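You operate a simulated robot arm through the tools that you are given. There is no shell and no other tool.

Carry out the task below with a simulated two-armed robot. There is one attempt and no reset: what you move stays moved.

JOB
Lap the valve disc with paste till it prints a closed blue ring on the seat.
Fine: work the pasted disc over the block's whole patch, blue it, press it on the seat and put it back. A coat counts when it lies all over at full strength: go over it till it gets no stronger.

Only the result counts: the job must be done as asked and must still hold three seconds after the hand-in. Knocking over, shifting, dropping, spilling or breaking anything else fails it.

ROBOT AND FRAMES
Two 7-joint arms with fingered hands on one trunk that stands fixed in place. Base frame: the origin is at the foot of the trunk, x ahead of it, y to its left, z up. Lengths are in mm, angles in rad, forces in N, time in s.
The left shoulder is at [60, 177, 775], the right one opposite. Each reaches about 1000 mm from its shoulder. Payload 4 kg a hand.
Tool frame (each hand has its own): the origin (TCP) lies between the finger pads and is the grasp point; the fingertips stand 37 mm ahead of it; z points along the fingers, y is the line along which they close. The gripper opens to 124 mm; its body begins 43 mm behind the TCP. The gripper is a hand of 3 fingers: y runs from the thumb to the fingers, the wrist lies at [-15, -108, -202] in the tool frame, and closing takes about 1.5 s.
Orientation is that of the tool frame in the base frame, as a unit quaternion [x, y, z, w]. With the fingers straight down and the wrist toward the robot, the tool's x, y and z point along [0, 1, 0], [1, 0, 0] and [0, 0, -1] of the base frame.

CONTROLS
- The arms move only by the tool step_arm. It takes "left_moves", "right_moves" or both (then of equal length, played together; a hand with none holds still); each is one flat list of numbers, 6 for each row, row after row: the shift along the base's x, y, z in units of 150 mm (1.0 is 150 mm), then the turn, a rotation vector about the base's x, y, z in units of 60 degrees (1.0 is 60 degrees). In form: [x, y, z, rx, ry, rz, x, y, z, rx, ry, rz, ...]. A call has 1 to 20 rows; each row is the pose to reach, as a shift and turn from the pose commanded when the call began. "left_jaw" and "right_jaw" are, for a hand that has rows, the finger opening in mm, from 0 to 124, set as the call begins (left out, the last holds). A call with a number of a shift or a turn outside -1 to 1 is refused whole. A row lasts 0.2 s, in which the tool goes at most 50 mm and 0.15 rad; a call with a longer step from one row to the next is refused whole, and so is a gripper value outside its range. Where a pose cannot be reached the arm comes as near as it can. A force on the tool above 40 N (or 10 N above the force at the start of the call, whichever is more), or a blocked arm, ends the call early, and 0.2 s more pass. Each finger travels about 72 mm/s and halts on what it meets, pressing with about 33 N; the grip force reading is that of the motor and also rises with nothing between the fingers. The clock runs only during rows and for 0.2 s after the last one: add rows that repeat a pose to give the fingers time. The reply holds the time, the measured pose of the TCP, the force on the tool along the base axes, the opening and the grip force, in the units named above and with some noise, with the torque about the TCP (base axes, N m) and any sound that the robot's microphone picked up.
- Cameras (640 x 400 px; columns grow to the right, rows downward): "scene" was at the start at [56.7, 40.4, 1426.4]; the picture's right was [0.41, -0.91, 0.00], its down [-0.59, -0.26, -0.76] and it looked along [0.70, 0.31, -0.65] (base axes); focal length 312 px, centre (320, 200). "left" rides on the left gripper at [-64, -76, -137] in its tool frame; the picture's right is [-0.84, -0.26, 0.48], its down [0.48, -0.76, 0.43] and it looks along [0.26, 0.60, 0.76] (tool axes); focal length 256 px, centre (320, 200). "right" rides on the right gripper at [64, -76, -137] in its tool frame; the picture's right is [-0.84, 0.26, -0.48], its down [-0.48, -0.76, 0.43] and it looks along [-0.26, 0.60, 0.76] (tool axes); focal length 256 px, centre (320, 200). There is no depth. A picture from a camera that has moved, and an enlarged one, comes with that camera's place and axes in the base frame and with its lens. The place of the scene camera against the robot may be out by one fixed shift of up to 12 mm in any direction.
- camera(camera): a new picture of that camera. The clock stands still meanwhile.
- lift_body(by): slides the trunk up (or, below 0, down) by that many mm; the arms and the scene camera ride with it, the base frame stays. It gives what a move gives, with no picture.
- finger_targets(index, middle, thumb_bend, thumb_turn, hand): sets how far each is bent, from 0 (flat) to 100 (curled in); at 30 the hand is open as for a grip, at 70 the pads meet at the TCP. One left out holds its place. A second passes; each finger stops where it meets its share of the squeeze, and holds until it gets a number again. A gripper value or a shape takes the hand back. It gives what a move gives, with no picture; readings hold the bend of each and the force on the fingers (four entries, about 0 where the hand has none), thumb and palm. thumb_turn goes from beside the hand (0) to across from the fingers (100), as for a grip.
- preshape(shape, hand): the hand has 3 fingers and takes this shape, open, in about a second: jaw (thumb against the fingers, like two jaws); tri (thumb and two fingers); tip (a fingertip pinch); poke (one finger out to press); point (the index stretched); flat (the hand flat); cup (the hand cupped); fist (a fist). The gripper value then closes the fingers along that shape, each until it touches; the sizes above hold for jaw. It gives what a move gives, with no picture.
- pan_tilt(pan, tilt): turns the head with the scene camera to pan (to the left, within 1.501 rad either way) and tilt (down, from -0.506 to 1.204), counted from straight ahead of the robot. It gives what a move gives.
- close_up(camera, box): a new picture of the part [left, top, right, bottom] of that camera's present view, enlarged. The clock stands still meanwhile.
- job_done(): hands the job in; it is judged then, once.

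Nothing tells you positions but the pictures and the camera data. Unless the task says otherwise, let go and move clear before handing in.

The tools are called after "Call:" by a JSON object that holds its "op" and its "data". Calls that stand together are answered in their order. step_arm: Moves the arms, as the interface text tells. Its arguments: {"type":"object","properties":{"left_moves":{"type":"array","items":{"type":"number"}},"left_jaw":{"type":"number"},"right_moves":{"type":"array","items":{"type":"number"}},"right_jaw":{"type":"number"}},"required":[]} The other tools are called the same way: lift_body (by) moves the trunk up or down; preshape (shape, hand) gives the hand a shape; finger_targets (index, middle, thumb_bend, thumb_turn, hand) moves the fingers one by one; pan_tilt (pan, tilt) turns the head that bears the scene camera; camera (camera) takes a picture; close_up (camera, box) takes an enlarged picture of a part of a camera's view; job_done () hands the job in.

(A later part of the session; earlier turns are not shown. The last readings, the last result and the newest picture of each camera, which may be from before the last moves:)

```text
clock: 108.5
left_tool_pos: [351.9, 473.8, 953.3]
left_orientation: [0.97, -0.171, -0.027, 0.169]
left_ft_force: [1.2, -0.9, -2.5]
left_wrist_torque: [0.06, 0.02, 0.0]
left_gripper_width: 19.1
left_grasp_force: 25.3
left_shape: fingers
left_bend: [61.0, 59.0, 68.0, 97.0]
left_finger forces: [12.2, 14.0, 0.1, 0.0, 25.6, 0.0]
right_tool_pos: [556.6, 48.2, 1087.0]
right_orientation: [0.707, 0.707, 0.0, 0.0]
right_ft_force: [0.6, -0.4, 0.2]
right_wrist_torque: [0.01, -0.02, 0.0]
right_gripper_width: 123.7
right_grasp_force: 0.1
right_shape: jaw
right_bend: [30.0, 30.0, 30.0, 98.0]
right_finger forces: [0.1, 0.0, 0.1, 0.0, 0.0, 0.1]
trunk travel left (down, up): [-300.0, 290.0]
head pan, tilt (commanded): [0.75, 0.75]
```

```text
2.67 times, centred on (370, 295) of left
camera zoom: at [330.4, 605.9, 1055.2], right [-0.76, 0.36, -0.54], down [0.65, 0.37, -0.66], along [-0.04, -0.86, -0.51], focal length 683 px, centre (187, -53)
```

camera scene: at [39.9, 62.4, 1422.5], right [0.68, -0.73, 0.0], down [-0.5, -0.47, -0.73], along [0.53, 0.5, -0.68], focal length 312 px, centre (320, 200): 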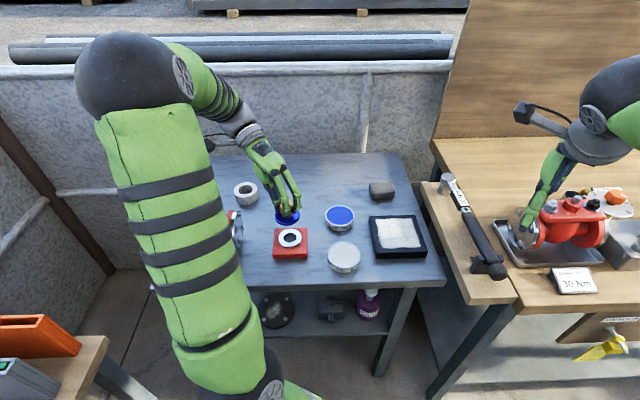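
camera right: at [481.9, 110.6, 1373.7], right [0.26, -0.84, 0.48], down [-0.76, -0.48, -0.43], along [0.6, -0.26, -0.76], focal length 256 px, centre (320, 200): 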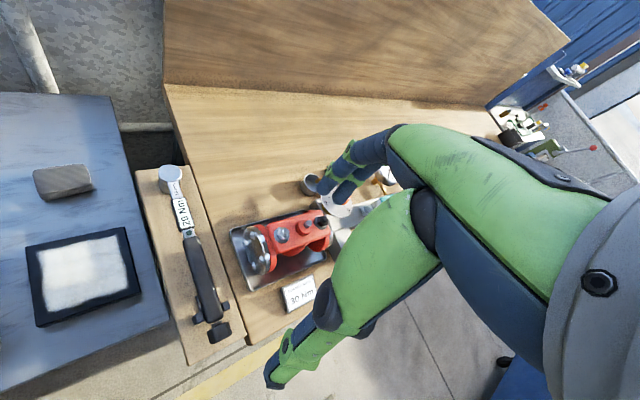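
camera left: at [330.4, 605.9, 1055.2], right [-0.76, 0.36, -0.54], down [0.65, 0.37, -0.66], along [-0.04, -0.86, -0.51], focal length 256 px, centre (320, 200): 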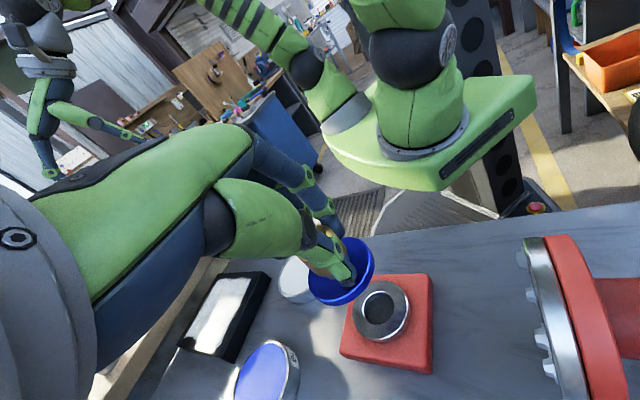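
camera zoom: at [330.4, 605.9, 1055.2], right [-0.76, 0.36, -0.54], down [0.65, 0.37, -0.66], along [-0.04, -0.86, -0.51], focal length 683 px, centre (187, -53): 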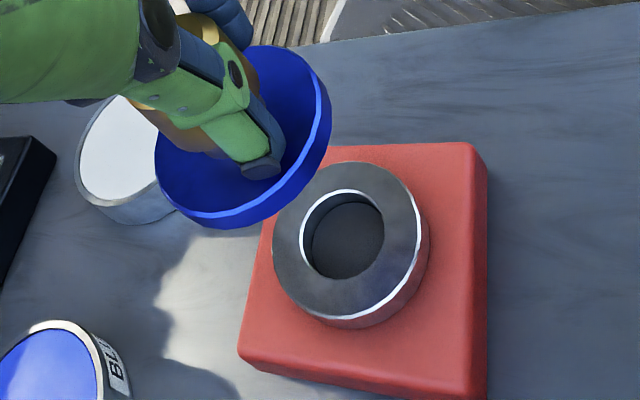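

The disc and the seat ring line up within about 2–3 mm in both views. I'll shift −2 mm in y and lower 45 mm, keeping an eye on the wheel.

Call:
{"op": "step_arm", "data": {"left_moves": [0, -0.013, -0.1, 0, 0, 0, 0, -0.013, -0.2, 0, 0, 0, 0, -0.013, -0.3, 0, 0, 0, 0, -0.013, -0.3, 0, 0, 0]}}

Call:
{"op": "close_up", "data": {"camera": "scene", "box": [250, 190, 330, 270]}}

Call:
{"op": "close_up", "data": {"camera": "left", "box": [290, 220, 450, 370]}}

Call:
{"op": "camera", "data": {"camera": "left"}}

```text
clock: 109.5
left_tool_pos: [349.9, 470.8, 908.9]
left_orientation: [0.97, -0.171, -0.028, 0.169]
left_ft_force: [0.9, -0.4, -2.4]
left_wrist_torque: [0.05, 0.01, 0.0]
left_gripper_width: 18.7
left_grasp_force: 25.8
left_shape: fingers
left_bend: [61.0, 59.0, 68.0, 97.0]
left_finger forces: [12.2, 13.9, 0.0, 0.0, 25.5, 0.0]
right_tool_pos: [558.0, 48.9, 1088.4]
right_orientation: [0.708, 0.707, -0.001, 0.0]
right_ft_force: [-0.7, 0.1, -0.9]
right_wrist_torque: [0.02, -0.01, 0.0]
right_gripper_width: 123.4
right_grasp_force: 0.1
right_shape: jaw
right_bend: [30.0, 30.0, 30.0, 98.0]
right_finger forces: [0.0, 0.0, 0.0, 0.0, 0.1, 0.1]
trunk travel left (down, up): [-300.0, 290.0]
head pan, tilt (commanded): [0.75, 0.75]
```

```text
5.00 times, centred on (290, 230) of scene
camera zoom: at [40.1, 62.4, 1422.5], right [0.68, -0.73, 0.0], down [-0.5, -0.47, -0.73], along [0.53, 0.5, -0.68], focal length 1560 px, centre (470, 50)
```

zoom: 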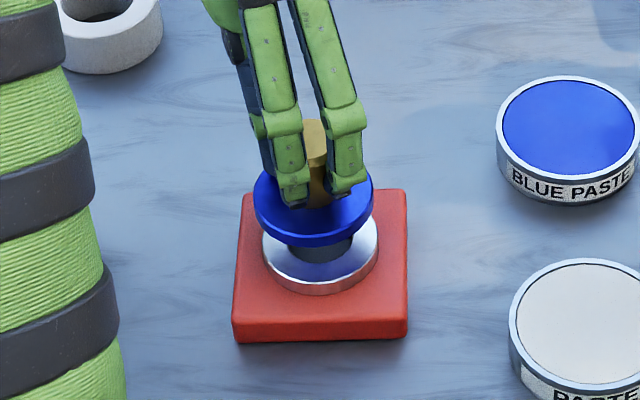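

```text
2.67 times, centred on (370, 295) of left
camera zoom: at [329.1, 603.9, 1010.3], right [-0.76, 0.36, -0.54], down [0.65, 0.37, -0.66], along [-0.04, -0.86, -0.51], focal length 683 px, centre (187, -53)
```

zoom: 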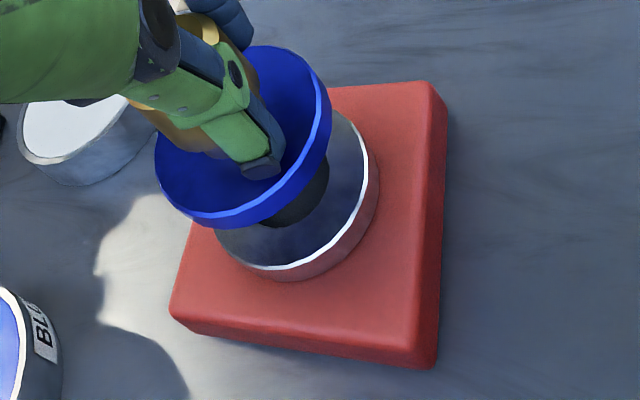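

```text
taken
camera left: at [329.1, 603.9, 1010.3], right [-0.76, 0.36, -0.54], down [0.65, 0.37, -0.66], along [-0.04, -0.86, -0.51], focal length 256 px, centre (320, 200)
```

left: 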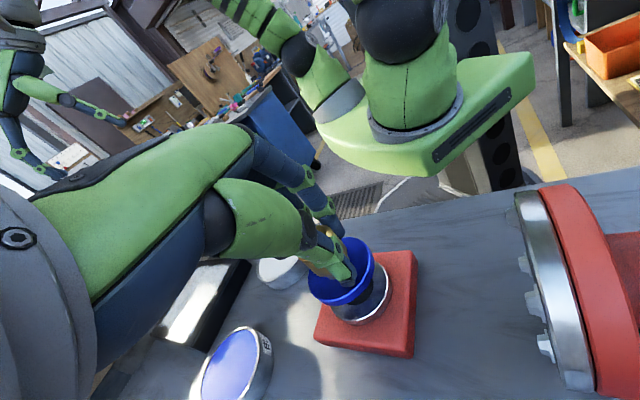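

They line up within about 2 mm. I'll shift +1 mm in x and lower 20 mm for a last check.

Call:
{"op": "step_arm", "data": {"left_moves": [0.008, -0.002, -0.05, 0, 0, 0, 0.008, -0.002, -0.1, 0, 0, 0, 0.008, -0.002, -0.133, 0, 0, 0, 0.008, -0.002, -0.133, 0, 0, 0]}}

Call:
{"op": "close_up", "data": {"camera": "scene", "box": [260, 200, 320, 260]}}

Call:
{"op": "close_up", "data": {"camera": "left", "box": [290, 220, 420, 330]}}

```text
clock: 110.5
left_tool_pos: [352.9, 471.6, 888.7]
left_orientation: [0.97, -0.17, -0.027, 0.169]
left_ft_force: [-1.0, -0.4, -2.1]
left_wrist_torque: [0.05, -0.01, -0.03]
left_gripper_width: 18.4
left_grasp_force: 25.6
left_shape: fingers
left_bend: [61.0, 59.0, 68.0, 97.0]
left_finger forces: [12.2, 14.0, 0.1, 0.1, 25.4, 0.1]
right_tool_pos: [556.4, 47.9, 1087.2]
right_orientation: [0.707, 0.707, 0.0, 0.001]
right_ft_force: [-0.6, -0.6, 0.6]
right_wrist_torque: [0.0, 0.01, 0.01]
right_gripper_width: 123.5
right_grasp_force: 0.1
right_shape: jaw
right_bend: [30.0, 30.0, 30.0, 98.0]
right_finger forces: [0.0, 0.0, 0.0, 0.0, 0.0, 0.1]
trunk travel left (down, up): [-300.0, 290.0]
head pan, tilt (commanded): [0.75, 0.75]
```

```text
6.67 times, centred on (290, 230) of scene
camera zoom: at [40.0, 62.4, 1422.5], right [0.68, -0.73, 0.0], down [-0.5, -0.47, -0.73], along [0.53, 0.5, -0.68], focal length 2079 px, centre (520, 0)
```

zoom: 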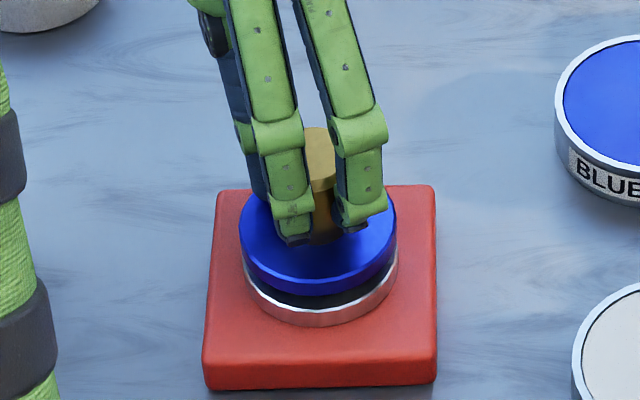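

```text
3.64 times, centred on (355, 275) of left
camera zoom: at [330.8, 604.1, 990.6], right [-0.76, 0.36, -0.54], down [0.65, 0.37, -0.66], along [-0.04, -0.86, -0.51], focal length 931 px, centre (193, -73)
```

zoom: 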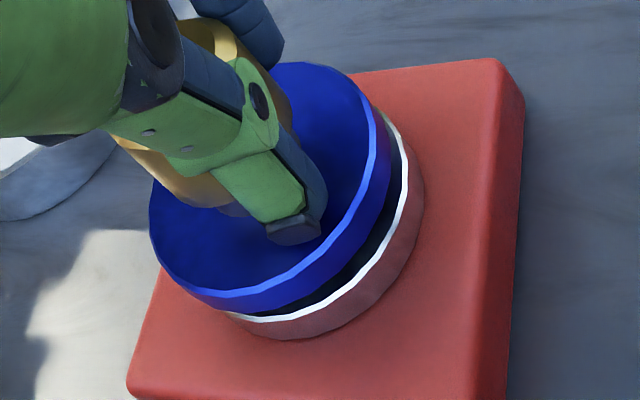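

Alignment is within 1–2 mm in every direction. I'll lower onto the seat in small steps.

Call:
{"op": "step_arm", "data": {"left_moves": [0, 0, -0.02, 0, 0, 0, 0, 0, -0.04, 0, 0, 0, 0, 0, -0.04, 0, 0, 0]}}

Call:
{"op": "step_arm", "data": {"left_moves": [0, 0, -0.006, 0, 0, 0, 0, 0, -0.012, 0, 0, 0, 0, 0, -0.012, 0, 0, 0]}}

```text
clock: 111.3
left_tool_pos: [352.3, 471.4, 882.7]
left_orientation: [0.97, -0.171, -0.027, 0.169]
left_ft_force: [0.2, 0.5, -0.6]
left_wrist_torque: [-0.02, 0.0, 0.03]
left_gripper_width: 18.9
left_grasp_force: 25.5
left_shape: fingers
left_bend: [61.0, 59.0, 68.0, 97.0]
left_finger forces: [12.4, 13.9, 0.0, 0.0, 25.6, 0.0]
right_tool_pos: [555.3, 46.6, 1087.7]
right_orientation: [0.707, 0.707, 0.0, 0.0]
right_ft_force: [0.1, 0.2, -0.1]
right_wrist_torque: [-0.01, -0.02, -0.01]
right_gripper_width: 123.8
right_grasp_force: 0.0
right_shape: jaw
right_bend: [30.0, 30.0, 30.0, 98.0]
right_finger forces: [0.1, 0.0, 0.0, 0.1, 0.1, 0.0]
trunk travel left (down, up): [-300.0, 290.0]
head pan, tilt (commanded): [0.75, 0.75]
```

```text
clock: 112.1
left_tool_pos: [351.3, 471.7, 881.9]
left_orientation: [0.971, -0.17, -0.026, 0.168]
left_ft_force: [2.1, 6.3, 20.9]
left_wrist_torque: [-0.16, 0.13, -0.04]
left_gripper_width: 18.5
left_grasp_force: 30.5
left_shape: fingers
left_bend: [61.0, 59.0, 68.0, 97.0]
left_finger forces: [12.4, 14.8, 0.1, 0.1, 33.4, 0.0]
right_tool_pos: [556.2, 46.6, 1087.8]
right_orientation: [0.708, 0.707, 0.0, 0.0]
right_ft_force: [-0.8, 0.5, -0.7]
right_wrist_torque: [-0.01, 0.01, -0.01]
right_gripper_width: 123.6
right_grasp_force: 0.1
right_shape: jaw
right_bend: [30.0, 30.0, 30.0, 98.0]
right_finger forces: [0.1, 0.1, 0.0, 0.0, 0.0, 0.0]
trunk travel left (down, up): [-300.0, 290.0]
head pan, tilt (commanded): [0.75, 0.75]
```

Firm, level contact with the seat at about 23 N, centred on the ring. I'll check that the seat hasn't shifted and hold briefly.

Call:
{"op": "step_arm", "data": {"left_moves": [0, 0, 0, 0, 0, 0, 0, 0, 0, 0, 0, 0, 0, 0, 0, 0, 0, 0]}}

Call:
{"op": "close_up", "data": {"camera": "scene", "box": [260, 200, 320, 260]}}

Call:
{"op": "close_up", "data": {"camera": "left", "box": [290, 220, 420, 330]}}

```text
clock: 112.9
left_tool_pos: [350.9, 470.6, 881.0]
left_orientation: [0.971, -0.17, -0.026, 0.168]
left_ft_force: [2.7, 9.2, 29.2]
left_wrist_torque: [-0.08, 0.17, -0.08]
left_gripper_width: 18.4
left_grasp_force: 34.4
left_shape: fingers
left_bend: [61.0, 59.0, 68.0, 97.0]
left_finger forces: [12.4, 14.9, 0.0, 0.0, 40.9, 0.0]
right_tool_pos: [555.3, 47.3, 1087.3]
right_orientation: [0.707, 0.707, 0.0, 0.0]
right_ft_force: [-0.8, -0.4, -0.3]
right_wrist_torque: [-0.01, 0.02, 0.0]
right_gripper_width: 123.4
right_grasp_force: 0.0
right_shape: jaw
right_bend: [30.0, 30.0, 30.0, 98.0]
right_finger forces: [0.0, 0.0, 0.0, 0.0, 0.0, 0.0]
trunk travel left (down, up): [-300.0, 290.0]
head pan, tilt (commanded): [0.75, 0.75]
```

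```text
6.67 times, centred on (290, 230) of scene
camera zoom: at [39.2, 61.7, 1422.7], right [0.68, -0.73, 0.0], down [-0.5, -0.46, -0.73], along [0.54, 0.5, -0.68], focal length 2079 px, centre (520, 0)
```

zoom: 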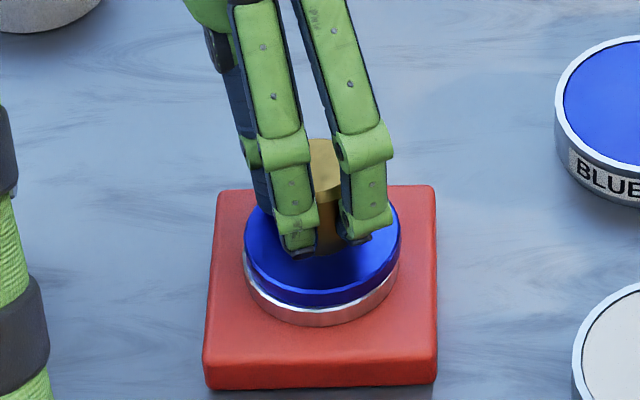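

```text
3.64 times, centred on (355, 275) of left
camera zoom: at [331.0, 602.9, 983.5], right [-0.76, 0.36, -0.55], down [0.65, 0.37, -0.66], along [-0.04, -0.86, -0.51], focal length 931 px, centre (193, -73)
```

zoom: 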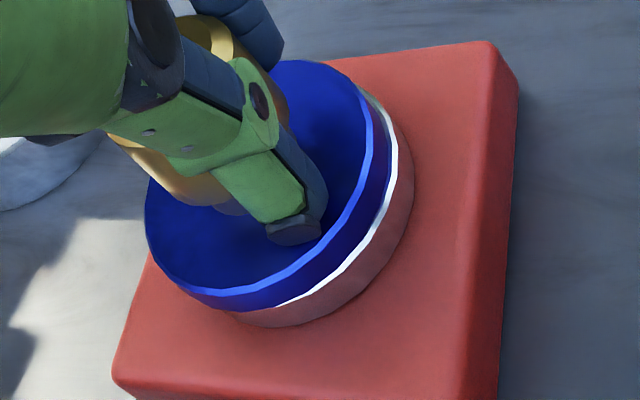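

The seat block has not moved and the disc sits flat on it. I'll lift straight off and look at the print.

Call:
{"op": "step_arm", "data": {"left_moves": [0, 0, 0.01, 0, 0, 0, 0, 0, 0.04, 0, 0, 0, 0, 0, 0.12, 0, 0, 0, 0, 0, 0.25, 0, 0, 0, 0, 0, 0.4, 0, 0, 0, 0, 0, 0.5, 0, 0, 0, 0, 0, 0.5, 0, 0, 0]}}

Call:
{"op": "close_up", "data": {"camera": "scene", "box": [260, 200, 320, 260]}}

Call:
{"op": "close_up", "data": {"camera": "left", "box": [300, 230, 460, 370]}}

```text
clock: 114.5
left_tool_pos: [350.2, 471.1, 953.7]
left_orientation: [0.97, -0.171, -0.027, 0.169]
left_ft_force: [-0.5, -0.2, -1.4]
left_wrist_torque: [0.05, 0.01, 0.0]
left_gripper_width: 18.6
left_grasp_force: 28.8
left_shape: fingers
left_bend: [61.0, 59.0, 68.0, 97.0]
left_finger forces: [13.2, 15.3, 0.1, 0.0, 27.8, 0.0]
right_tool_pos: [556.6, 48.1, 1087.3]
right_orientation: [0.707, 0.708, 0.0, 0.0]
right_ft_force: [-0.1, 0.2, -0.3]
right_wrist_torque: [0.02, -0.02, 0.0]
right_gripper_width: 123.9
right_grasp_force: 0.2
right_shape: jaw
right_bend: [30.0, 30.0, 30.0, 98.0]
right_finger forces: [0.1, 0.1, 0.0, 0.0, 0.0, 0.2]
trunk travel left (down, up): [-300.0, 290.0]
head pan, tilt (commanded): [0.75, 0.75]
```

```text
6.67 times, centred on (290, 230) of scene
camera zoom: at [39.9, 62.4, 1422.5], right [0.68, -0.73, 0.0], down [-0.5, -0.47, -0.73], along [0.53, 0.5, -0.68], focal length 2079 px, centre (520, 0)
```

zoom: 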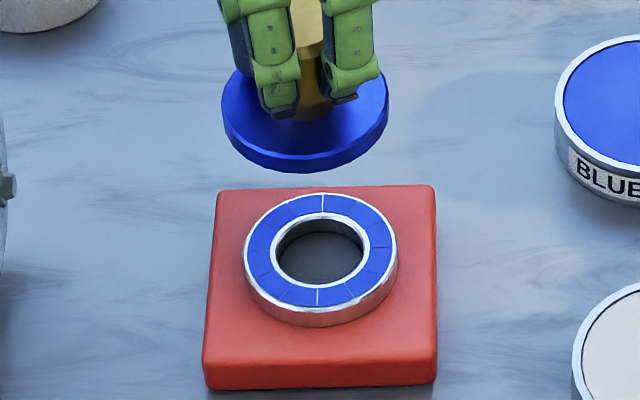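

```text
2.86 times, centred on (380, 300) of left
camera zoom: at [330.3, 603.9, 1055.7], right [-0.76, 0.36, -0.54], down [0.65, 0.37, -0.66], along [-0.04, -0.86, -0.51], focal length 731 px, centre (149, -86)
```

zoom: 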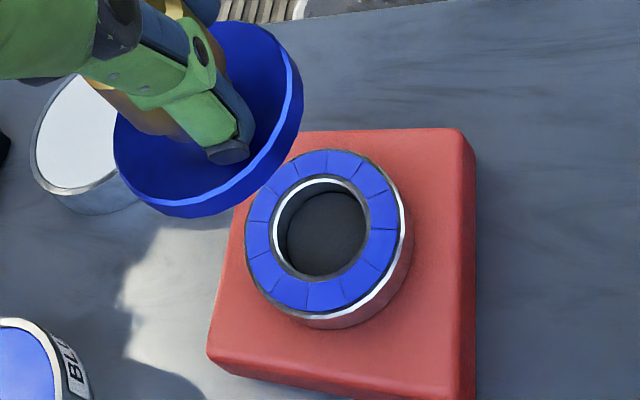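

The seat carries a closed ring of blue segments. I'll zoom right in to make sure no segment is missing or weak.

Call:
{"op": "close_up", "data": {"camera": "scene", "box": [278, 224, 304, 252]}}

Call:
{"op": "close_up", "data": {"camera": "left", "box": [350, 275, 430, 350]}}

```text
14.29 times, centred on (291, 238) of scene
camera zoom: at [39.9, 62.4, 1422.5], right [0.68, -0.73, 0.0], down [-0.5, -0.47, -0.73], along [0.53, 0.5, -0.68], focal length 4456 px, centre (734, -343)
```

zoom: 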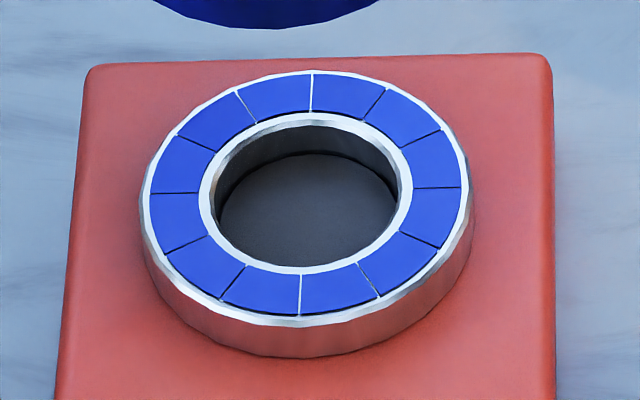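

```text
5.33 times, centred on (390, 312) of left
camera zoom: at [330.3, 603.9, 1055.7], right [-0.76, 0.36, -0.54], down [0.65, 0.37, -0.66], along [-0.04, -0.86, -0.51], focal length 1365 px, centre (-53, -400)
```

zoom: 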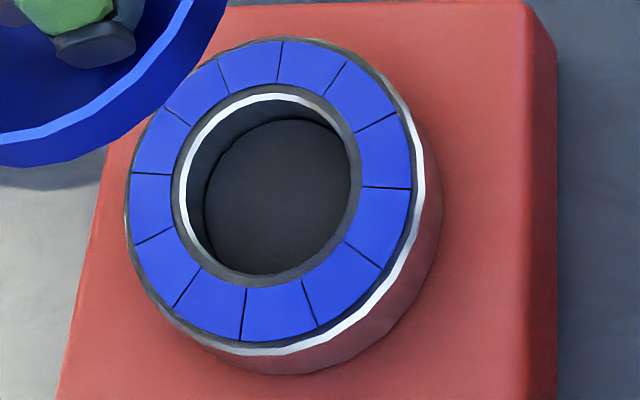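

All twelve segments are solid blue, so the print is closed. Now I'll carry the disc back to its original spot at about (443, 551).

Call:
{"op": "step_arm", "data": {"left_moves": [0.11, 0.11, 0, 0, 0, 0, 0.22, 0.22, 0, 0, 0, 0, 0.33, 0.33, 0, 0, 0, 0, 0.44, 0.44, 0, 0, 0, 0, 0.55, 0.55, 0, 0, 0, 0, 0.645, 0.653, 0, 0, 0, 0, 0.645, 0.653, 0, 0, 0, 0]}}

Call:
{"op": "camera", "data": {"camera": "scene"}}

Call:
{"op": "camera", "data": {"camera": "left"}}

```text
clock: 116.1
left_tool_pos: [435.0, 555.8, 952.9]
left_orientation: [0.971, -0.17, -0.027, 0.168]
left_ft_force: [0.6, 0.4, -0.8]
left_wrist_torque: [0.01, 0.0, 0.0]
left_gripper_width: 18.3
left_grasp_force: 27.7
left_shape: fingers
left_bend: [61.0, 59.0, 68.0, 97.0]
left_finger forces: [13.2, 14.8, 0.0, 0.1, 27.1, 0.0]
left hand out of reach, approached as far as the arm can: row 5, 6, 7
right_tool_pos: [556.3, 48.9, 1087.8]
right_orientation: [0.706, 0.708, 0.0, 0.0]
right_ft_force: [0.0, -0.6, -0.7]
right_wrist_torque: [0.01, 0.02, 0.0]
right_gripper_width: 123.7
right_grasp_force: 0.1
right_shape: jaw
right_bend: [30.0, 30.0, 30.0, 98.0]
right_finger forces: [0.0, 0.0, 0.1, 0.0, 0.0, 0.0]
trunk travel left (down, up): [-300.0, 290.0]
head pan, tilt (commanded): [0.75, 0.75]
```

```text
taken
camera scene: at [39.9, 63.1, 1422.4], right [0.68, -0.73, 0.0], down [-0.5, -0.47, -0.73], along [0.53, 0.5, -0.68], focal length 312 px, centre (320, 200)
```

scene: 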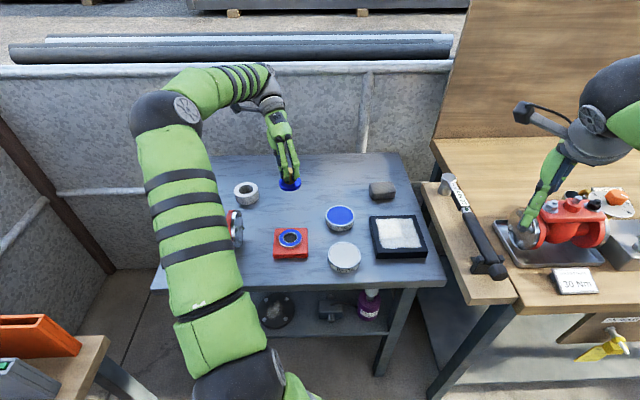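

```text
taken
camera left: at [414.3, 688.0, 1055.1], right [-0.76, 0.36, -0.54], down [0.65, 0.37, -0.66], along [-0.03, -0.86, -0.51], focal length 256 px, centre (320, 200)
```

left: 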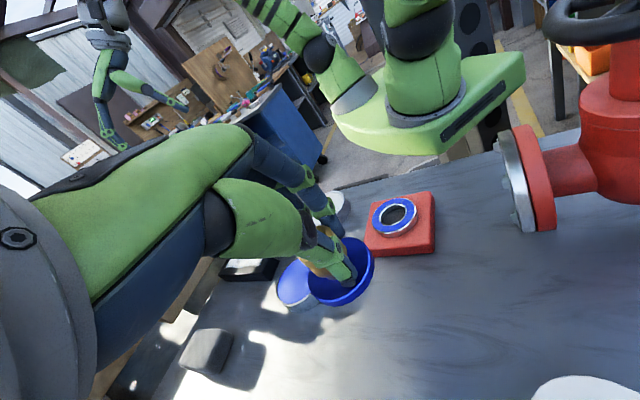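

The wrist can't bend that far here. I'll turn the hand back 50° about the vertical while placing the disc over its home spot.

Call:
{"op": "step_arm", "data": {"left_moves": [0, 0.01, 0, 0, 0, 0.12, -0.005, 0.02, 0, 0, 0, 0.24, -0.01, 0.03, 0, 0, 0, 0.36, -0.015, 0.04, 0, 0, 0, 0.48, -0.02, 0.05, 0, 0, 0, 0.6, -0.025, 0.06, 0, 0, 0, 0.72, -0.028, 0.073, 0, 0, 0, 0.833, -0.028, 0.073, 0, 0, 0, 0.833]}}

Call:
{"op": "camera", "data": {"camera": "scene"}}

Call:
{"op": "close_up", "data": {"camera": "scene", "box": [240, 130, 340, 230]}}

Call:
{"op": "camera", "data": {"camera": "left"}}

```text
clock: 117.9
left_tool_pos: [433.0, 566.7, 953.1]
left_orientation: [0.952, 0.256, 0.046, 0.163]
left_ft_force: [-1.3, -0.6, -0.8]
left_wrist_torque: [0.02, 0.01, 0.0]
left_gripper_width: 18.6
left_grasp_force: 27.2
left_shape: fingers
left_bend: [61.0, 59.0, 68.0, 97.0]
left_finger forces: [13.1, 14.5, 0.0, 0.1, 26.6, 0.0]
right_tool_pos: [557.9, 48.5, 1088.4]
right_orientation: [0.708, 0.707, 0.0, 0.0]
right_ft_force: [0.4, 0.2, 0.2]
right_wrist_torque: [-0.01, -0.02, 0.05]
right_gripper_width: 123.5
right_grasp_force: 0.1
right_shape: jaw
right_bend: [30.0, 30.0, 30.0, 98.0]
right_finger forces: [0.0, 0.0, 0.1, 0.0, 0.1, 0.0]
trunk travel left (down, up): [-300.0, 290.0]
head pan, tilt (commanded): [0.75, 0.75]
```

```text
taken
camera scene: at [40.0, 62.4, 1422.5], right [0.68, -0.73, 0.0], down [-0.5, -0.47, -0.73], along [0.53, 0.5, -0.68], focal length 312 px, centre (320, 200)
```

scene: 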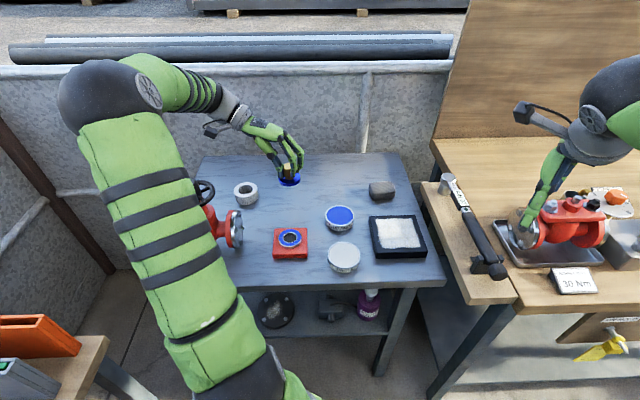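

```text
4.00 times, centred on (290, 180) of scene
camera zoom: at [40.0, 62.4, 1422.5], right [0.68, -0.73, 0.0], down [-0.5, -0.47, -0.73], along [0.53, 0.5, -0.68], focal length 1248 px, centre (440, 280)
```

zoom: 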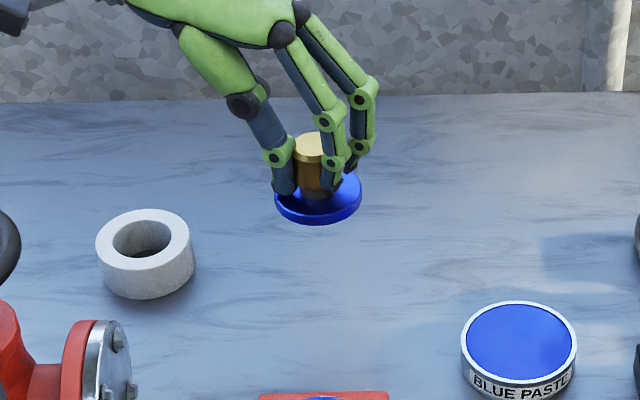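

```text
taken
camera left: at [318.4, 636.1, 1054.3], right [-0.76, -0.35, -0.54], down [0.13, 0.74, -0.66], along [0.63, -0.58, -0.51], focal length 256 px, centre (320, 200)
```

left: 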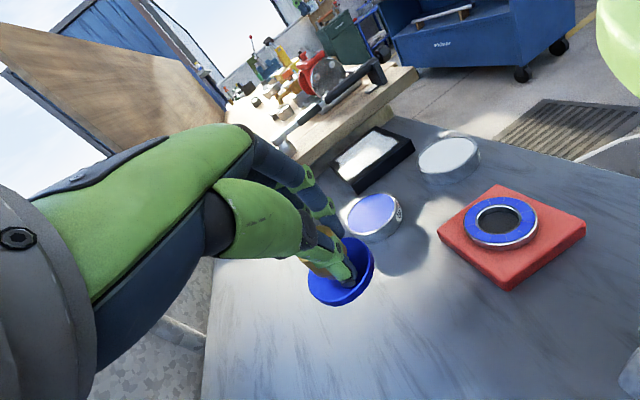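

The disc is over its home spot at about (444, 551). I'll lower to just above the table.

Call:
{"op": "step_arm", "data": {"left_moves": [0, 0, -0.15, 0, 0, 0, 0, 0, -0.3, 0, 0, 0, 0, 0, -0.42, 0, 0, 0, 0, 0, -0.54, 0, 0, 0, 0, 0, -0.54, 0, 0, 0]}}

Call:
{"op": "close_up", "data": {"camera": "scene", "box": [250, 150, 330, 230]}}

Call:
{"op": "close_up", "data": {"camera": "left", "box": [280, 200, 440, 340]}}

Call:
{"op": "camera", "data": {"camera": "scene"}}

```text
clock: 119.1
left_tool_pos: [430.7, 567.3, 872.6]
left_orientation: [0.952, 0.255, 0.047, 0.164]
left_ft_force: [-0.2, 0.4, -0.6]
left_wrist_torque: [0.04, 0.02, 0.01]
left_gripper_width: 18.4
left_grasp_force: 27.3
left_shape: fingers
left_bend: [61.0, 59.0, 68.0, 97.0]
left_finger forces: [13.1, 14.5, 0.0, 0.0, 26.6, 0.0]
right_tool_pos: [557.2, 48.3, 1087.4]
right_orientation: [0.707, 0.707, 0.0, 0.0]
right_ft_force: [-0.2, -0.1, 0.0]
right_wrist_torque: [0.04, 0.03, -0.02]
right_gripper_width: 123.8
right_grasp_force: 0.1
right_shape: jaw
right_bend: [30.0, 30.0, 30.0, 98.0]
right_finger forces: [0.1, 0.0, 0.0, 0.0, 0.0, 0.0]
trunk travel left (down, up): [-300.0, 290.0]
head pan, tilt (commanded): [0.75, 0.75]
```

```text
5.00 times, centred on (290, 190) of scene
camera zoom: at [40.1, 62.5, 1422.5], right [0.68, -0.73, 0.0], down [-0.5, -0.47, -0.73], along [0.53, 0.5, -0.68], focal length 1560 px, centre (470, 250)
```

zoom: 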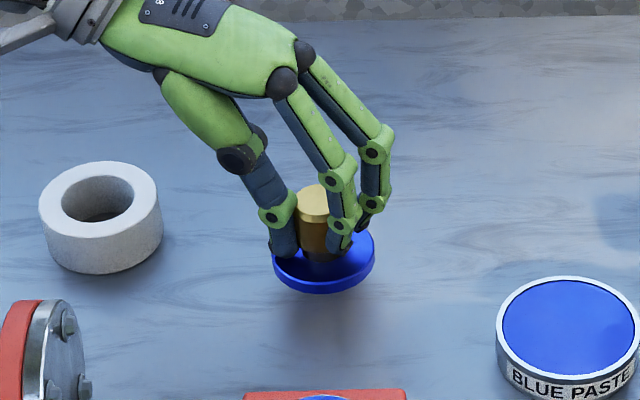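

```text
2.86 times, centred on (360, 270) of left
camera zoom: at [316.1, 636.7, 974.7], right [-0.76, -0.35, -0.54], down [0.14, 0.74, -0.66], along [0.63, -0.58, -0.51], focal length 731 px, centre (206, 0)
```

zoom: 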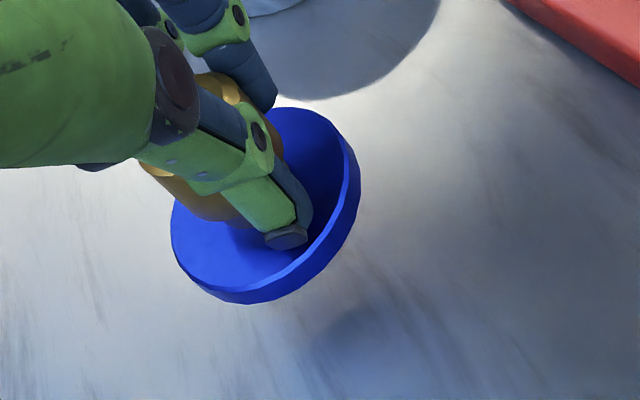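

```text
taken
camera scene: at [40.1, 62.5, 1422.5], right [0.68, -0.73, 0.0], down [-0.5, -0.47, -0.73], along [0.53, 0.5, -0.68], focal length 312 px, centre (320, 200)
```

scene: 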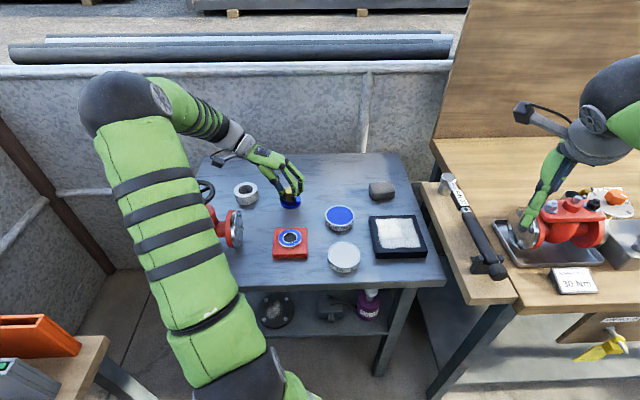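

The disc is within about 3 mm of its original place. I'll nudge −2 mm in y and lower to the table in small steps.

Call:
{"op": "step_arm", "data": {"left_moves": [0, -0.014, -0.025, 0, 0, 0, 0, -0.014, -0.05, 0, 0, 0, 0, -0.014, -0.073, 0, 0, 0, 0, -0.014, -0.073, 0, 0, 0]}}

Call:
{"op": "step_arm", "data": {"left_moves": [0, 0, -0.007, 0, 0, 0, 0, 0, -0.013, 0, 0, 0, 0, 0, -0.013, 0, 0, 0]}}

Call:
{"op": "close_up", "data": {"camera": "left", "box": [280, 210, 410, 320]}}

```text
clock: 120.1
left_tool_pos: [431.4, 565.3, 860.5]
left_orientation: [0.952, 0.256, 0.047, 0.163]
left_ft_force: [-1.0, -0.6, -0.9]
left_wrist_torque: [-0.03, 0.05, 0.0]
left_gripper_width: 18.4
left_grasp_force: 27.1
left_shape: fingers
left_bend: [61.0, 59.0, 68.0, 97.0]
left_finger forces: [13.0, 14.5, 0.0, 0.1, 26.7, 0.0]
right_tool_pos: [556.5, 47.8, 1086.9]
right_orientation: [0.707, 0.707, 0.0, 0.0]
right_ft_force: [-0.2, -0.4, -0.3]
right_wrist_torque: [0.0, 0.0, -0.01]
right_gripper_width: 123.7
right_grasp_force: 0.0
right_shape: jaw
right_bend: [30.0, 30.0, 30.0, 98.0]
right_finger forces: [0.0, 0.0, 0.0, 0.0, 0.0, 0.0]
trunk travel left (down, up): [-300.0, 290.0]
head pan, tilt (commanded): [0.75, 0.75]
```

```text
clock: 120.9
left_tool_pos: [430.7, 565.7, 858.1]
left_orientation: [0.952, 0.255, 0.047, 0.163]
left_ft_force: [0.1, 0.0, -0.1]
left_wrist_torque: [0.01, 0.0, -0.02]
left_gripper_width: 18.7
left_grasp_force: 27.4
left_shape: fingers
left_bend: [61.0, 59.0, 68.0, 97.0]
left_finger forces: [13.1, 14.6, 0.1, 0.0, 26.7, 0.0]
right_tool_pos: [556.1, 48.6, 1087.0]
right_orientation: [0.707, 0.707, 0.001, -0.001]
right_ft_force: [-1.0, -0.4, 0.0]
right_wrist_torque: [-0.02, 0.0, 0.01]
right_gripper_width: 123.5
right_grasp_force: 0.1
right_shape: jaw
right_bend: [30.0, 30.0, 30.0, 98.0]
right_finger forces: [0.0, 0.0, 0.1, 0.0, 0.1, 0.0]
trunk travel left (down, up): [-300.0, 290.0]
head pan, tilt (commanded): [0.75, 0.75]
```

```text
3.64 times, centred on (345, 265) of left
camera zoom: at [317.3, 634.7, 960.7], right [-0.76, -0.35, -0.54], down [0.14, 0.74, -0.66], along [0.63, -0.58, -0.51], focal length 931 px, centre (229, -36)
```

zoom: 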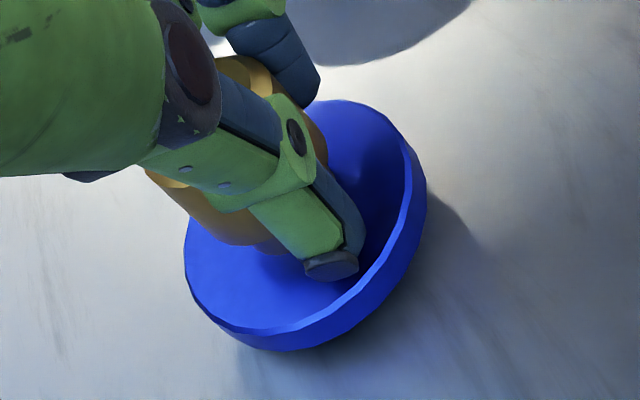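

No contact yet at z ≈ 858, and the shadow shows a small gap. I'll keep creeping down.

Call:
{"op": "step_arm", "data": {"left_moves": [0, 0, -0.007, 0, 0, 0, 0, 0, -0.013, 0, 0, 0, 0, 0, -0.013, 0, 0, 0]}}

Call:
{"op": "step_arm", "data": {"left_moves": [0, 0, -0.005, 0, 0, 0, 0, 0, -0.01, 0, 0, 0, 0, 0, -0.01, 0, 0, 0]}}

```text
clock: 121.7
left_tool_pos: [432.0, 564.1, 856.3]
left_orientation: [0.952, 0.256, 0.047, 0.163]
left_ft_force: [0.5, 0.4, -1.4]
left_wrist_torque: [0.04, 0.02, 0.0]
left_gripper_width: 18.5
left_grasp_force: 27.1
left_shape: fingers
left_bend: [61.0, 59.0, 68.0, 97.0]
left_finger forces: [12.9, 14.4, 0.0, 0.0, 26.6, 0.0]
right_tool_pos: [556.9, 47.9, 1087.0]
right_orientation: [0.708, 0.707, -0.001, -0.001]
right_ft_force: [0.0, -0.7, 0.0]
right_wrist_torque: [0.01, -0.03, -0.02]
right_gripper_width: 123.7
right_grasp_force: 0.0
right_shape: jaw
right_bend: [30.0, 30.0, 30.0, 98.0]
right_finger forces: [0.0, 0.0, 0.1, 0.0, 0.0, 0.1]
trunk travel left (down, up): [-300.0, 290.0]
head pan, tilt (commanded): [0.75, 0.75]
```

```text
clock: 122.5
left_tool_pos: [432.7, 566.4, 854.7]
left_orientation: [0.952, 0.255, 0.046, 0.164]
left_ft_force: [-0.6, -0.2, -1.4]
left_wrist_torque: [0.02, 0.0, 0.0]
left_gripper_width: 18.4
left_grasp_force: 27.2
left_shape: fingers
left_bend: [61.0, 59.0, 68.0, 97.0]
left_finger forces: [12.8, 14.5, 0.1, 0.0, 26.6, 0.0]
right_tool_pos: [556.7, 47.8, 1088.7]
right_orientation: [0.707, 0.707, 0.001, 0.0]
right_ft_force: [1.3, -0.8, 0.0]
right_wrist_torque: [0.02, -0.01, 0.01]
right_gripper_width: 123.7
right_grasp_force: 0.2
right_shape: jaw
right_bend: [30.0, 30.0, 30.0, 98.0]
right_finger forces: [0.0, 0.0, 0.1, 0.0, 0.1, 0.1]
trunk travel left (down, up): [-300.0, 290.0]
head pan, tilt (commanded): [0.75, 0.75]
```

Call:
{"op": "step_arm", "data": {"left_moves": [0, 0, -0.005, 0, 0, 0, 0, 0, -0.01, 0, 0, 0, 0, 0, -0.01, 0, 0, 0]}}

Call:
{"op": "step_arm", "data": {"left_moves": [0, 0, -0.005, 0, 0, 0, 0, 0, -0.01, 0, 0, 0, 0, 0, -0.01, 0, 0, 0]}}

Call:
{"op": "close_up", "data": {"camera": "left", "box": [280, 210, 410, 320]}}

```text
clock: 123.3
left_tool_pos: [431.6, 565.3, 853.1]
left_orientation: [0.952, 0.255, 0.047, 0.164]
left_ft_force: [-0.1, 0.4, -1.7]
left_wrist_torque: [0.0, 0.02, 0.01]
left_gripper_width: 18.4
left_grasp_force: 26.8
left_shape: fingers
left_bend: [61.0, 59.0, 68.0, 97.0]
left_finger forces: [12.9, 14.5, 0.1, 0.0, 26.6, 0.1]
right_tool_pos: [556.7, 47.7, 1086.9]
right_orientation: [0.707, 0.707, 0.0, 0.001]
right_ft_force: [-0.6, -0.4, -1.0]
right_wrist_torque: [-0.02, 0.01, 0.0]
right_gripper_width: 123.5
right_grasp_force: 0.1
right_shape: jaw
right_bend: [30.0, 30.0, 30.0, 98.0]
right_finger forces: [0.0, 0.0, 0.0, 0.1, 0.1, 0.0]
trunk travel left (down, up): [-300.0, 290.0]
head pan, tilt (commanded): [0.75, 0.75]
```

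```text
clock: 124.1
left_tool_pos: [431.3, 564.5, 852.2]
left_orientation: [0.952, 0.255, 0.047, 0.164]
left_ft_force: [-0.8, -0.6, -1.4]
left_wrist_torque: [0.04, -0.02, -0.01]
left_gripper_width: 18.4
left_grasp_force: 27.2
left_shape: fingers
left_bend: [61.0, 59.0, 68.0, 97.0]
left_finger forces: [12.9, 14.6, 0.0, 0.0, 26.7, 0.0]
right_tool_pos: [555.7, 48.3, 1087.4]
right_orientation: [0.706, 0.708, 0.001, 0.0]
right_ft_force: [-0.8, -0.5, 0.1]
right_wrist_torque: [-0.03, 0.0, 0.0]
right_gripper_width: 123.6
right_grasp_force: 0.1
right_shape: jaw
right_bend: [30.0, 30.0, 30.0, 98.0]
right_finger forces: [0.0, 0.0, 0.0, 0.0, 0.1, 0.0]
trunk travel left (down, up): [-300.0, 290.0]
head pan, tilt (commanded): [0.75, 0.75]
```

```text
3.64 times, centred on (345, 265) of left
camera zoom: at [317.5, 634.2, 954.8], right [-0.76, -0.35, -0.54], down [0.14, 0.74, -0.66], along [0.63, -0.58, -0.51], focal length 931 px, centre (229, -36)
```

zoom: 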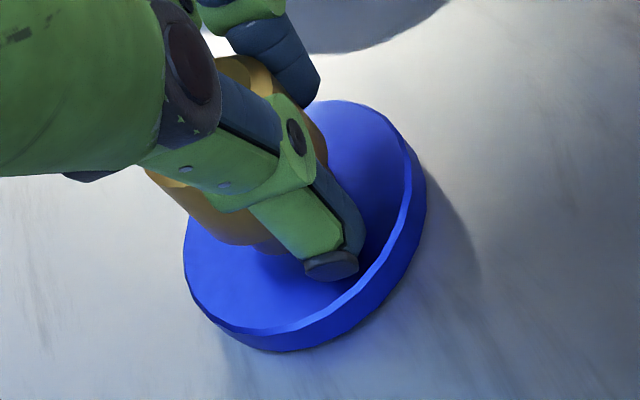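

The shadow has nearly closed up against the disc. I'll continue in 1–1.5 mm steps.

Call:
{"op": "step_arm", "data": {"left_moves": [0, 0, -0.004, 0, 0, 0, 0, 0, -0.008, 0, 0, 0, 0, 0, -0.008, 0, 0, 0]}}

Call:
{"op": "step_arm", "data": {"left_moves": [0, 0, -0.004, 0, 0, 0, 0, 0, -0.007, 0, 0, 0, 0, 0, -0.007, 0, 0, 0]}}

```text
clock: 124.9
left_tool_pos: [432.9, 565.6, 852.3]
left_orientation: [0.952, 0.255, 0.048, 0.165]
left_ft_force: [-1.5, 2.0, 11.1]
left_wrist_torque: [-0.17, -0.02, -0.04]
left_gripper_width: 18.3
left_grasp_force: 28.4
left_shape: fingers
left_bend: [61.0, 59.0, 68.0, 97.0]
left_finger forces: [12.7, 14.2, 0.1, 0.1, 29.5, 0.0]
right_tool_pos: [555.7, 48.0, 1088.0]
right_orientation: [0.707, 0.707, 0.0, 0.0]
right_ft_force: [0.3, -0.3, 0.2]
right_wrist_torque: [0.0, -0.02, -0.01]
right_gripper_width: 123.6
right_grasp_force: 0.1
right_shape: jaw
right_bend: [30.0, 30.0, 30.0, 98.0]
right_finger forces: [0.0, 0.0, 0.0, 0.0, 0.0, 0.0]
trunk travel left (down, up): [-300.0, 290.0]
head pan, tilt (commanded): [0.75, 0.75]
```

```text
clock: 125.7
left_tool_pos: [431.7, 563.9, 852.2]
left_orientation: [0.952, 0.256, 0.048, 0.163]
left_ft_force: [-0.8, 4.7, 19.4]
left_wrist_torque: [-0.17, -0.05, 0.01]
left_gripper_width: 18.3
left_grasp_force: 28.5
left_shape: fingers
left_bend: [61.0, 59.0, 68.0, 97.0]
left_finger forces: [12.0, 14.8, 0.1, 0.0, 31.5, 0.0]
right_tool_pos: [556.0, 47.1, 1087.9]
right_orientation: [0.707, 0.707, 0.0, 0.0]
right_ft_force: [0.9, 0.2, 0.1]
right_wrist_torque: [0.0, -0.02, -0.01]
right_gripper_width: 123.6
right_grasp_force: 0.0
right_shape: jaw
right_bend: [30.0, 30.0, 30.0, 98.0]
right_finger forces: [0.0, 0.1, 0.1, 0.0, 0.1, 0.0]
trunk travel left (down, up): [-300.0, 290.0]
head pan, tilt (commanded): [0.75, 0.75]
```

The disc stands on the table with 20 N on it. I'll ease the pressure slightly, then open the hand.

Call:
{"op": "step_arm", "data": {"left_moves": [0, 0, 0.004, 0, 0, 0, 0, 0, 0.004, 0, 0, 0]}}

Call:
{"op": "finger_targets", "data": {"hand": "left", "index": 50, "middle": 50, "thumb_bend": 58}}

Call:
{"op": "close_up", "data": {"camera": "left", "box": [270, 190, 400, 310]}}

Call:
{"op": "close_up", "data": {"camera": "scene", "box": [260, 165, 320, 225]}}

```text
clock: 126.3
left_tool_pos: [431.5, 564.4, 851.7]
left_orientation: [0.952, 0.256, 0.047, 0.163]
left_ft_force: [-0.4, 6.1, 21.2]
left_wrist_torque: [-0.17, -0.06, 0.01]
left_gripper_width: 18.1
left_grasp_force: 29.8
left_shape: fingers
left_bend: [61.0, 59.0, 68.0, 97.0]
left_finger forces: [12.0, 15.1, 0.0, 0.1, 32.2, 0.0]
right_tool_pos: [556.1, 47.2, 1088.2]
right_orientation: [0.707, 0.707, 0.0, 0.0]
right_ft_force: [-1.6, 0.0, 0.7]
right_wrist_torque: [-0.01, -0.01, -0.04]
right_gripper_width: 123.8
right_grasp_force: 0.1
right_shape: jaw
right_bend: [30.0, 30.0, 30.0, 98.0]
right_finger forces: [0.1, 0.0, 0.1, 0.0, 0.0, 0.1]
trunk travel left (down, up): [-300.0, 290.0]
head pan, tilt (commanded): [0.75, 0.75]
```

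```text
clock: 127.2
left_tool_pos: [433.2, 563.3, 854.3]
left_orientation: [0.952, 0.254, 0.049, 0.165]
left_ft_force: [-1.8, -2.0, 15.5]
left_wrist_torque: [0.02, 0.17, 0.04]
left_gripper_width: 43.5
left_grasp_force: 8.1
left_shape: fingers
left_bend: [50.0, 50.0, 59.0, 99.0]
left_finger forces: [0.0, 0.1, 0.0, 0.0, 16.7, 0.0]
right_tool_pos: [556.4, 47.8, 1085.8]
right_orientation: [0.707, 0.707, -0.001, 0.0]
right_ft_force: [-0.3, -0.1, -0.4]
right_wrist_torque: [-0.02, 0.02, -0.02]
right_gripper_width: 123.6
right_grasp_force: 0.1
right_shape: jaw
right_bend: [30.0, 30.0, 30.0, 98.0]
right_finger forces: [0.0, 0.1, 0.0, 0.0, 0.0, 0.1]
trunk travel left (down, up): [-300.0, 290.0]
head pan, tilt (commanded): [0.75, 0.75]
stopped (left hand): the force on the tool passed its limit at 40 N (the readings are from after the stop); the commanded pose is now the measured one
```

```text
3.33 times, centred on (335, 250) of left
camera zoom: at [318.5, 633.1, 954.9], right [-0.76, -0.35, -0.55], down [0.14, 0.74, -0.66], along [0.63, -0.58, -0.51], focal length 853 px, centre (270, 33)
```

zoom: 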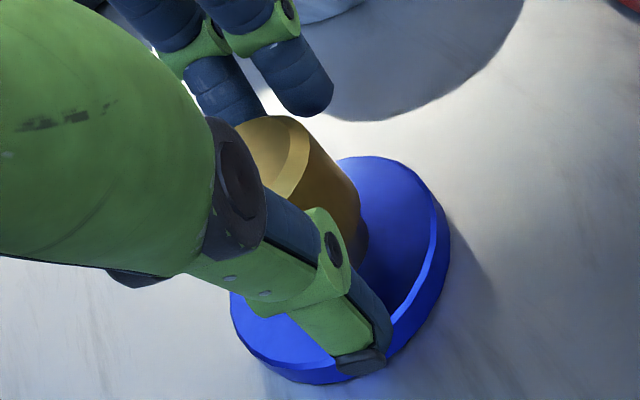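

```text
6.67 times, centred on (290, 195) of scene
camera zoom: at [39.4, 61.6, 1422.1], right [0.68, -0.73, 0.0], down [-0.5, -0.46, -0.73], along [0.54, 0.5, -0.68], focal length 2079 px, centre (520, 233)
```

zoom: 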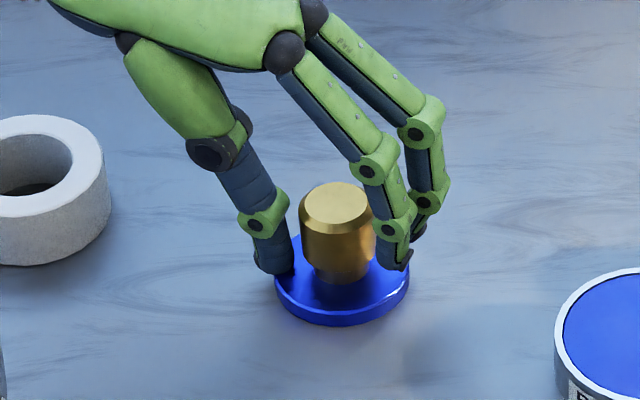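

The thumb tip swept down onto the plate's rim as it opened. I'll raise the hand 9 mm, then open it fully.

Call:
{"op": "step_arm", "data": {"left_moves": [0, 0, 0.02, 0, 0, 0, 0, 0, 0.04, 0, 0, 0, 0, 0, 0.06, 0, 0, 0, 0, 0, 0.06, 0, 0, 0]}}

Call:
{"op": "close_up", "data": {"camera": "left", "box": [270, 190, 400, 310]}}

Call:
{"op": "close_up", "data": {"camera": "scene", "box": [260, 165, 320, 225]}}

```text
clock: 128.2
left_tool_pos: [433.1, 564.9, 860.1]
left_orientation: [0.952, 0.255, 0.047, 0.164]
left_ft_force: [-0.3, -0.4, 0.0]
left_wrist_torque: [0.0, 0.04, 0.0]
left_gripper_width: 50.8
left_grasp_force: 0.0
left_shape: fingers
left_bend: [50.0, 50.0, 57.0, 100.0]
left_finger forces: [0.1, 0.0, 0.0, 0.1, 0.0, 0.0]
right_tool_pos: [557.2, 48.4, 1087.7]
right_orientation: [0.707, 0.707, 0.0, 0.0]
right_ft_force: [0.0, -0.2, -0.2]
right_wrist_torque: [0.03, 0.0, 0.01]
right_gripper_width: 123.6
right_grasp_force: 0.2
right_shape: jaw
right_bend: [30.0, 30.0, 30.0, 98.0]
right_finger forces: [0.1, 0.0, 0.1, 0.1, 0.0, 0.0]
trunk travel left (down, up): [-300.0, 290.0]
head pan, tilt (commanded): [0.75, 0.75]
```

```text
3.33 times, centred on (335, 250) of left
camera zoom: at [318.5, 634.5, 962.0], right [-0.76, -0.35, -0.55], down [0.14, 0.74, -0.66], along [0.63, -0.58, -0.51], focal length 853 px, centre (270, 33)
```

zoom: 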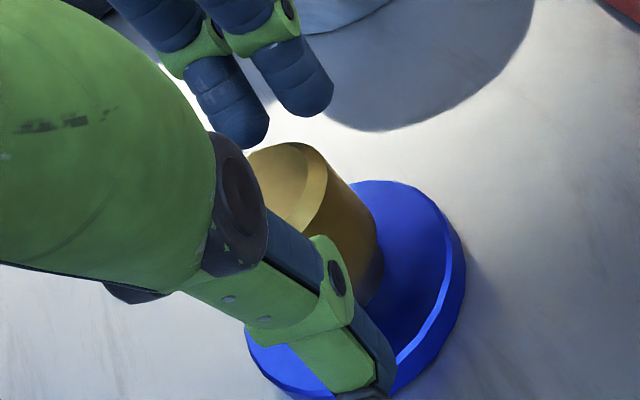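

```text
6.67 times, centred on (290, 195) of scene
camera zoom: at [39.9, 62.4, 1422.4], right [0.68, -0.73, 0.0], down [-0.5, -0.47, -0.73], along [0.53, 0.5, -0.68], focal length 2079 px, centre (520, 233)
```

zoom: 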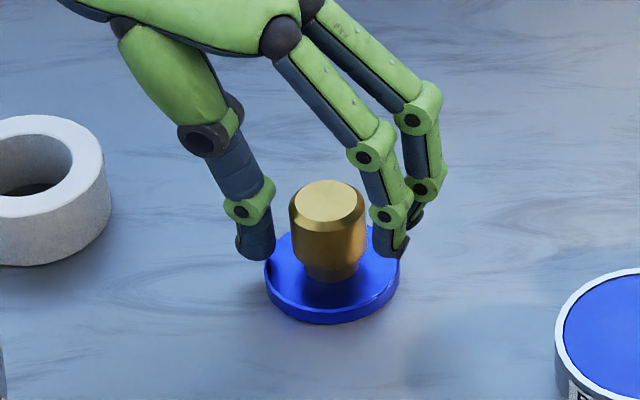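

The hand is free and the disc stands flat within a few millimetres of its original place. I'll raise a bit more, open wide, and withdraw straight up.

Call:
{"op": "step_arm", "data": {"left_moves": [0, 0, 0.02, 0, 0, 0, 0, 0, 0.04, 0, 0, 0, 0, 0, 0.04, 0, 0, 0]}}

Call:
{"op": "step_arm", "data": {"left_moves": [0, 0, 0, 0, 0, 0, 0, 0, 0, 0, 0, 0, 0, 0, 0, 0, 0, 0, 0, 0, 0, 0, 0, 0], "left_jaw": 90}}

Call:
{"op": "close_up", "data": {"camera": "scene", "box": [260, 165, 320, 225]}}

Call:
{"op": "close_up", "data": {"camera": "left", "box": [270, 190, 400, 310]}}

```text
clock: 129.0
left_tool_pos: [432.2, 564.3, 867.1]
left_orientation: [0.952, 0.255, 0.047, 0.164]
left_ft_force: [-0.4, 0.3, 0.4]
left_wrist_torque: [-0.01, 0.03, 0.0]
left_gripper_width: 50.6
left_grasp_force: 0.0
left_shape: fingers
left_bend: [50.0, 50.0, 57.0, 100.0]
left_finger forces: [0.1, 0.0, 0.0, 0.0, 0.0, 0.0]
right_tool_pos: [556.5, 47.9, 1087.2]
right_orientation: [0.707, 0.708, 0.0, -0.001]
right_ft_force: [0.1, 0.1, 0.4]
right_wrist_torque: [0.01, -0.01, 0.0]
right_gripper_width: 123.8
right_grasp_force: 0.0
right_shape: jaw
right_bend: [30.0, 30.0, 30.0, 98.0]
right_finger forces: [0.0, 0.1, 0.0, 0.0, 0.0, 0.0]
trunk travel left (down, up): [-300.0, 290.0]
head pan, tilt (commanded): [0.75, 0.75]
```

```text
clock: 130.0
left_tool_pos: [432.7, 564.4, 866.7]
left_orientation: [0.952, 0.255, 0.047, 0.165]
left_ft_force: [-0.4, -0.1, -0.3]
left_wrist_torque: [-0.01, 0.01, -0.01]
left_gripper_width: 89.8
left_grasp_force: 0.0
left_shape: jaw
left_bend: [34.0, 37.0, 49.0, 99.0]
left_finger forces: [0.0, 0.0, 0.0, 0.0, 0.0, 0.0]
right_tool_pos: [555.2, 47.3, 1087.4]
right_orientation: [0.707, 0.707, 0.0, 0.0]
right_ft_force: [-0.3, 0.3, -0.9]
right_wrist_torque: [0.02, 0.0, 0.06]
right_gripper_width: 123.5
right_grasp_force: 0.0
right_shape: jaw
right_bend: [30.0, 30.0, 30.0, 98.0]
right_finger forces: [0.1, 0.1, 0.0, 0.0, 0.2, 0.0]
trunk travel left (down, up): [-300.0, 290.0]
head pan, tilt (commanded): [0.75, 0.75]
```

```text
6.67 times, centred on (290, 195) of scene
camera zoom: at [39.9, 62.3, 1422.5], right [0.68, -0.73, 0.0], down [-0.5, -0.47, -0.73], along [0.53, 0.5, -0.68], focal length 2079 px, centre (520, 233)
```

zoom: 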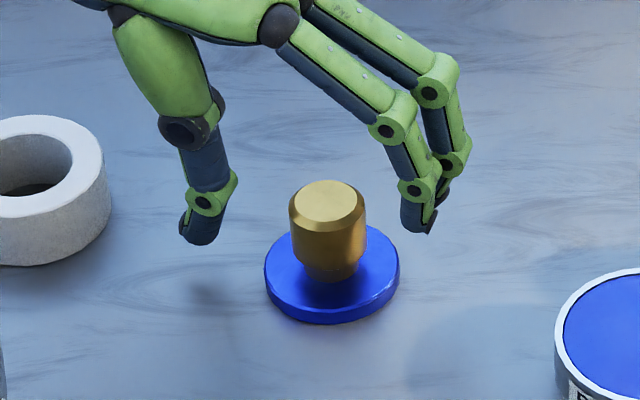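

```text
3.33 times, centred on (335, 250) of left
camera zoom: at [317.8, 633.7, 968.3], right [-0.76, -0.35, -0.55], down [0.14, 0.74, -0.66], along [0.63, -0.58, -0.51], focal length 853 px, centre (270, 33)
```

zoom: 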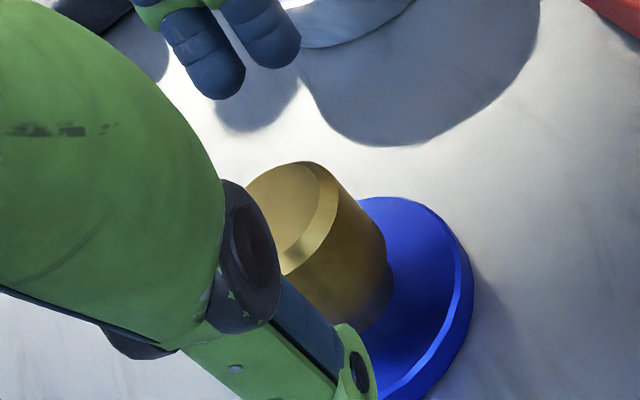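

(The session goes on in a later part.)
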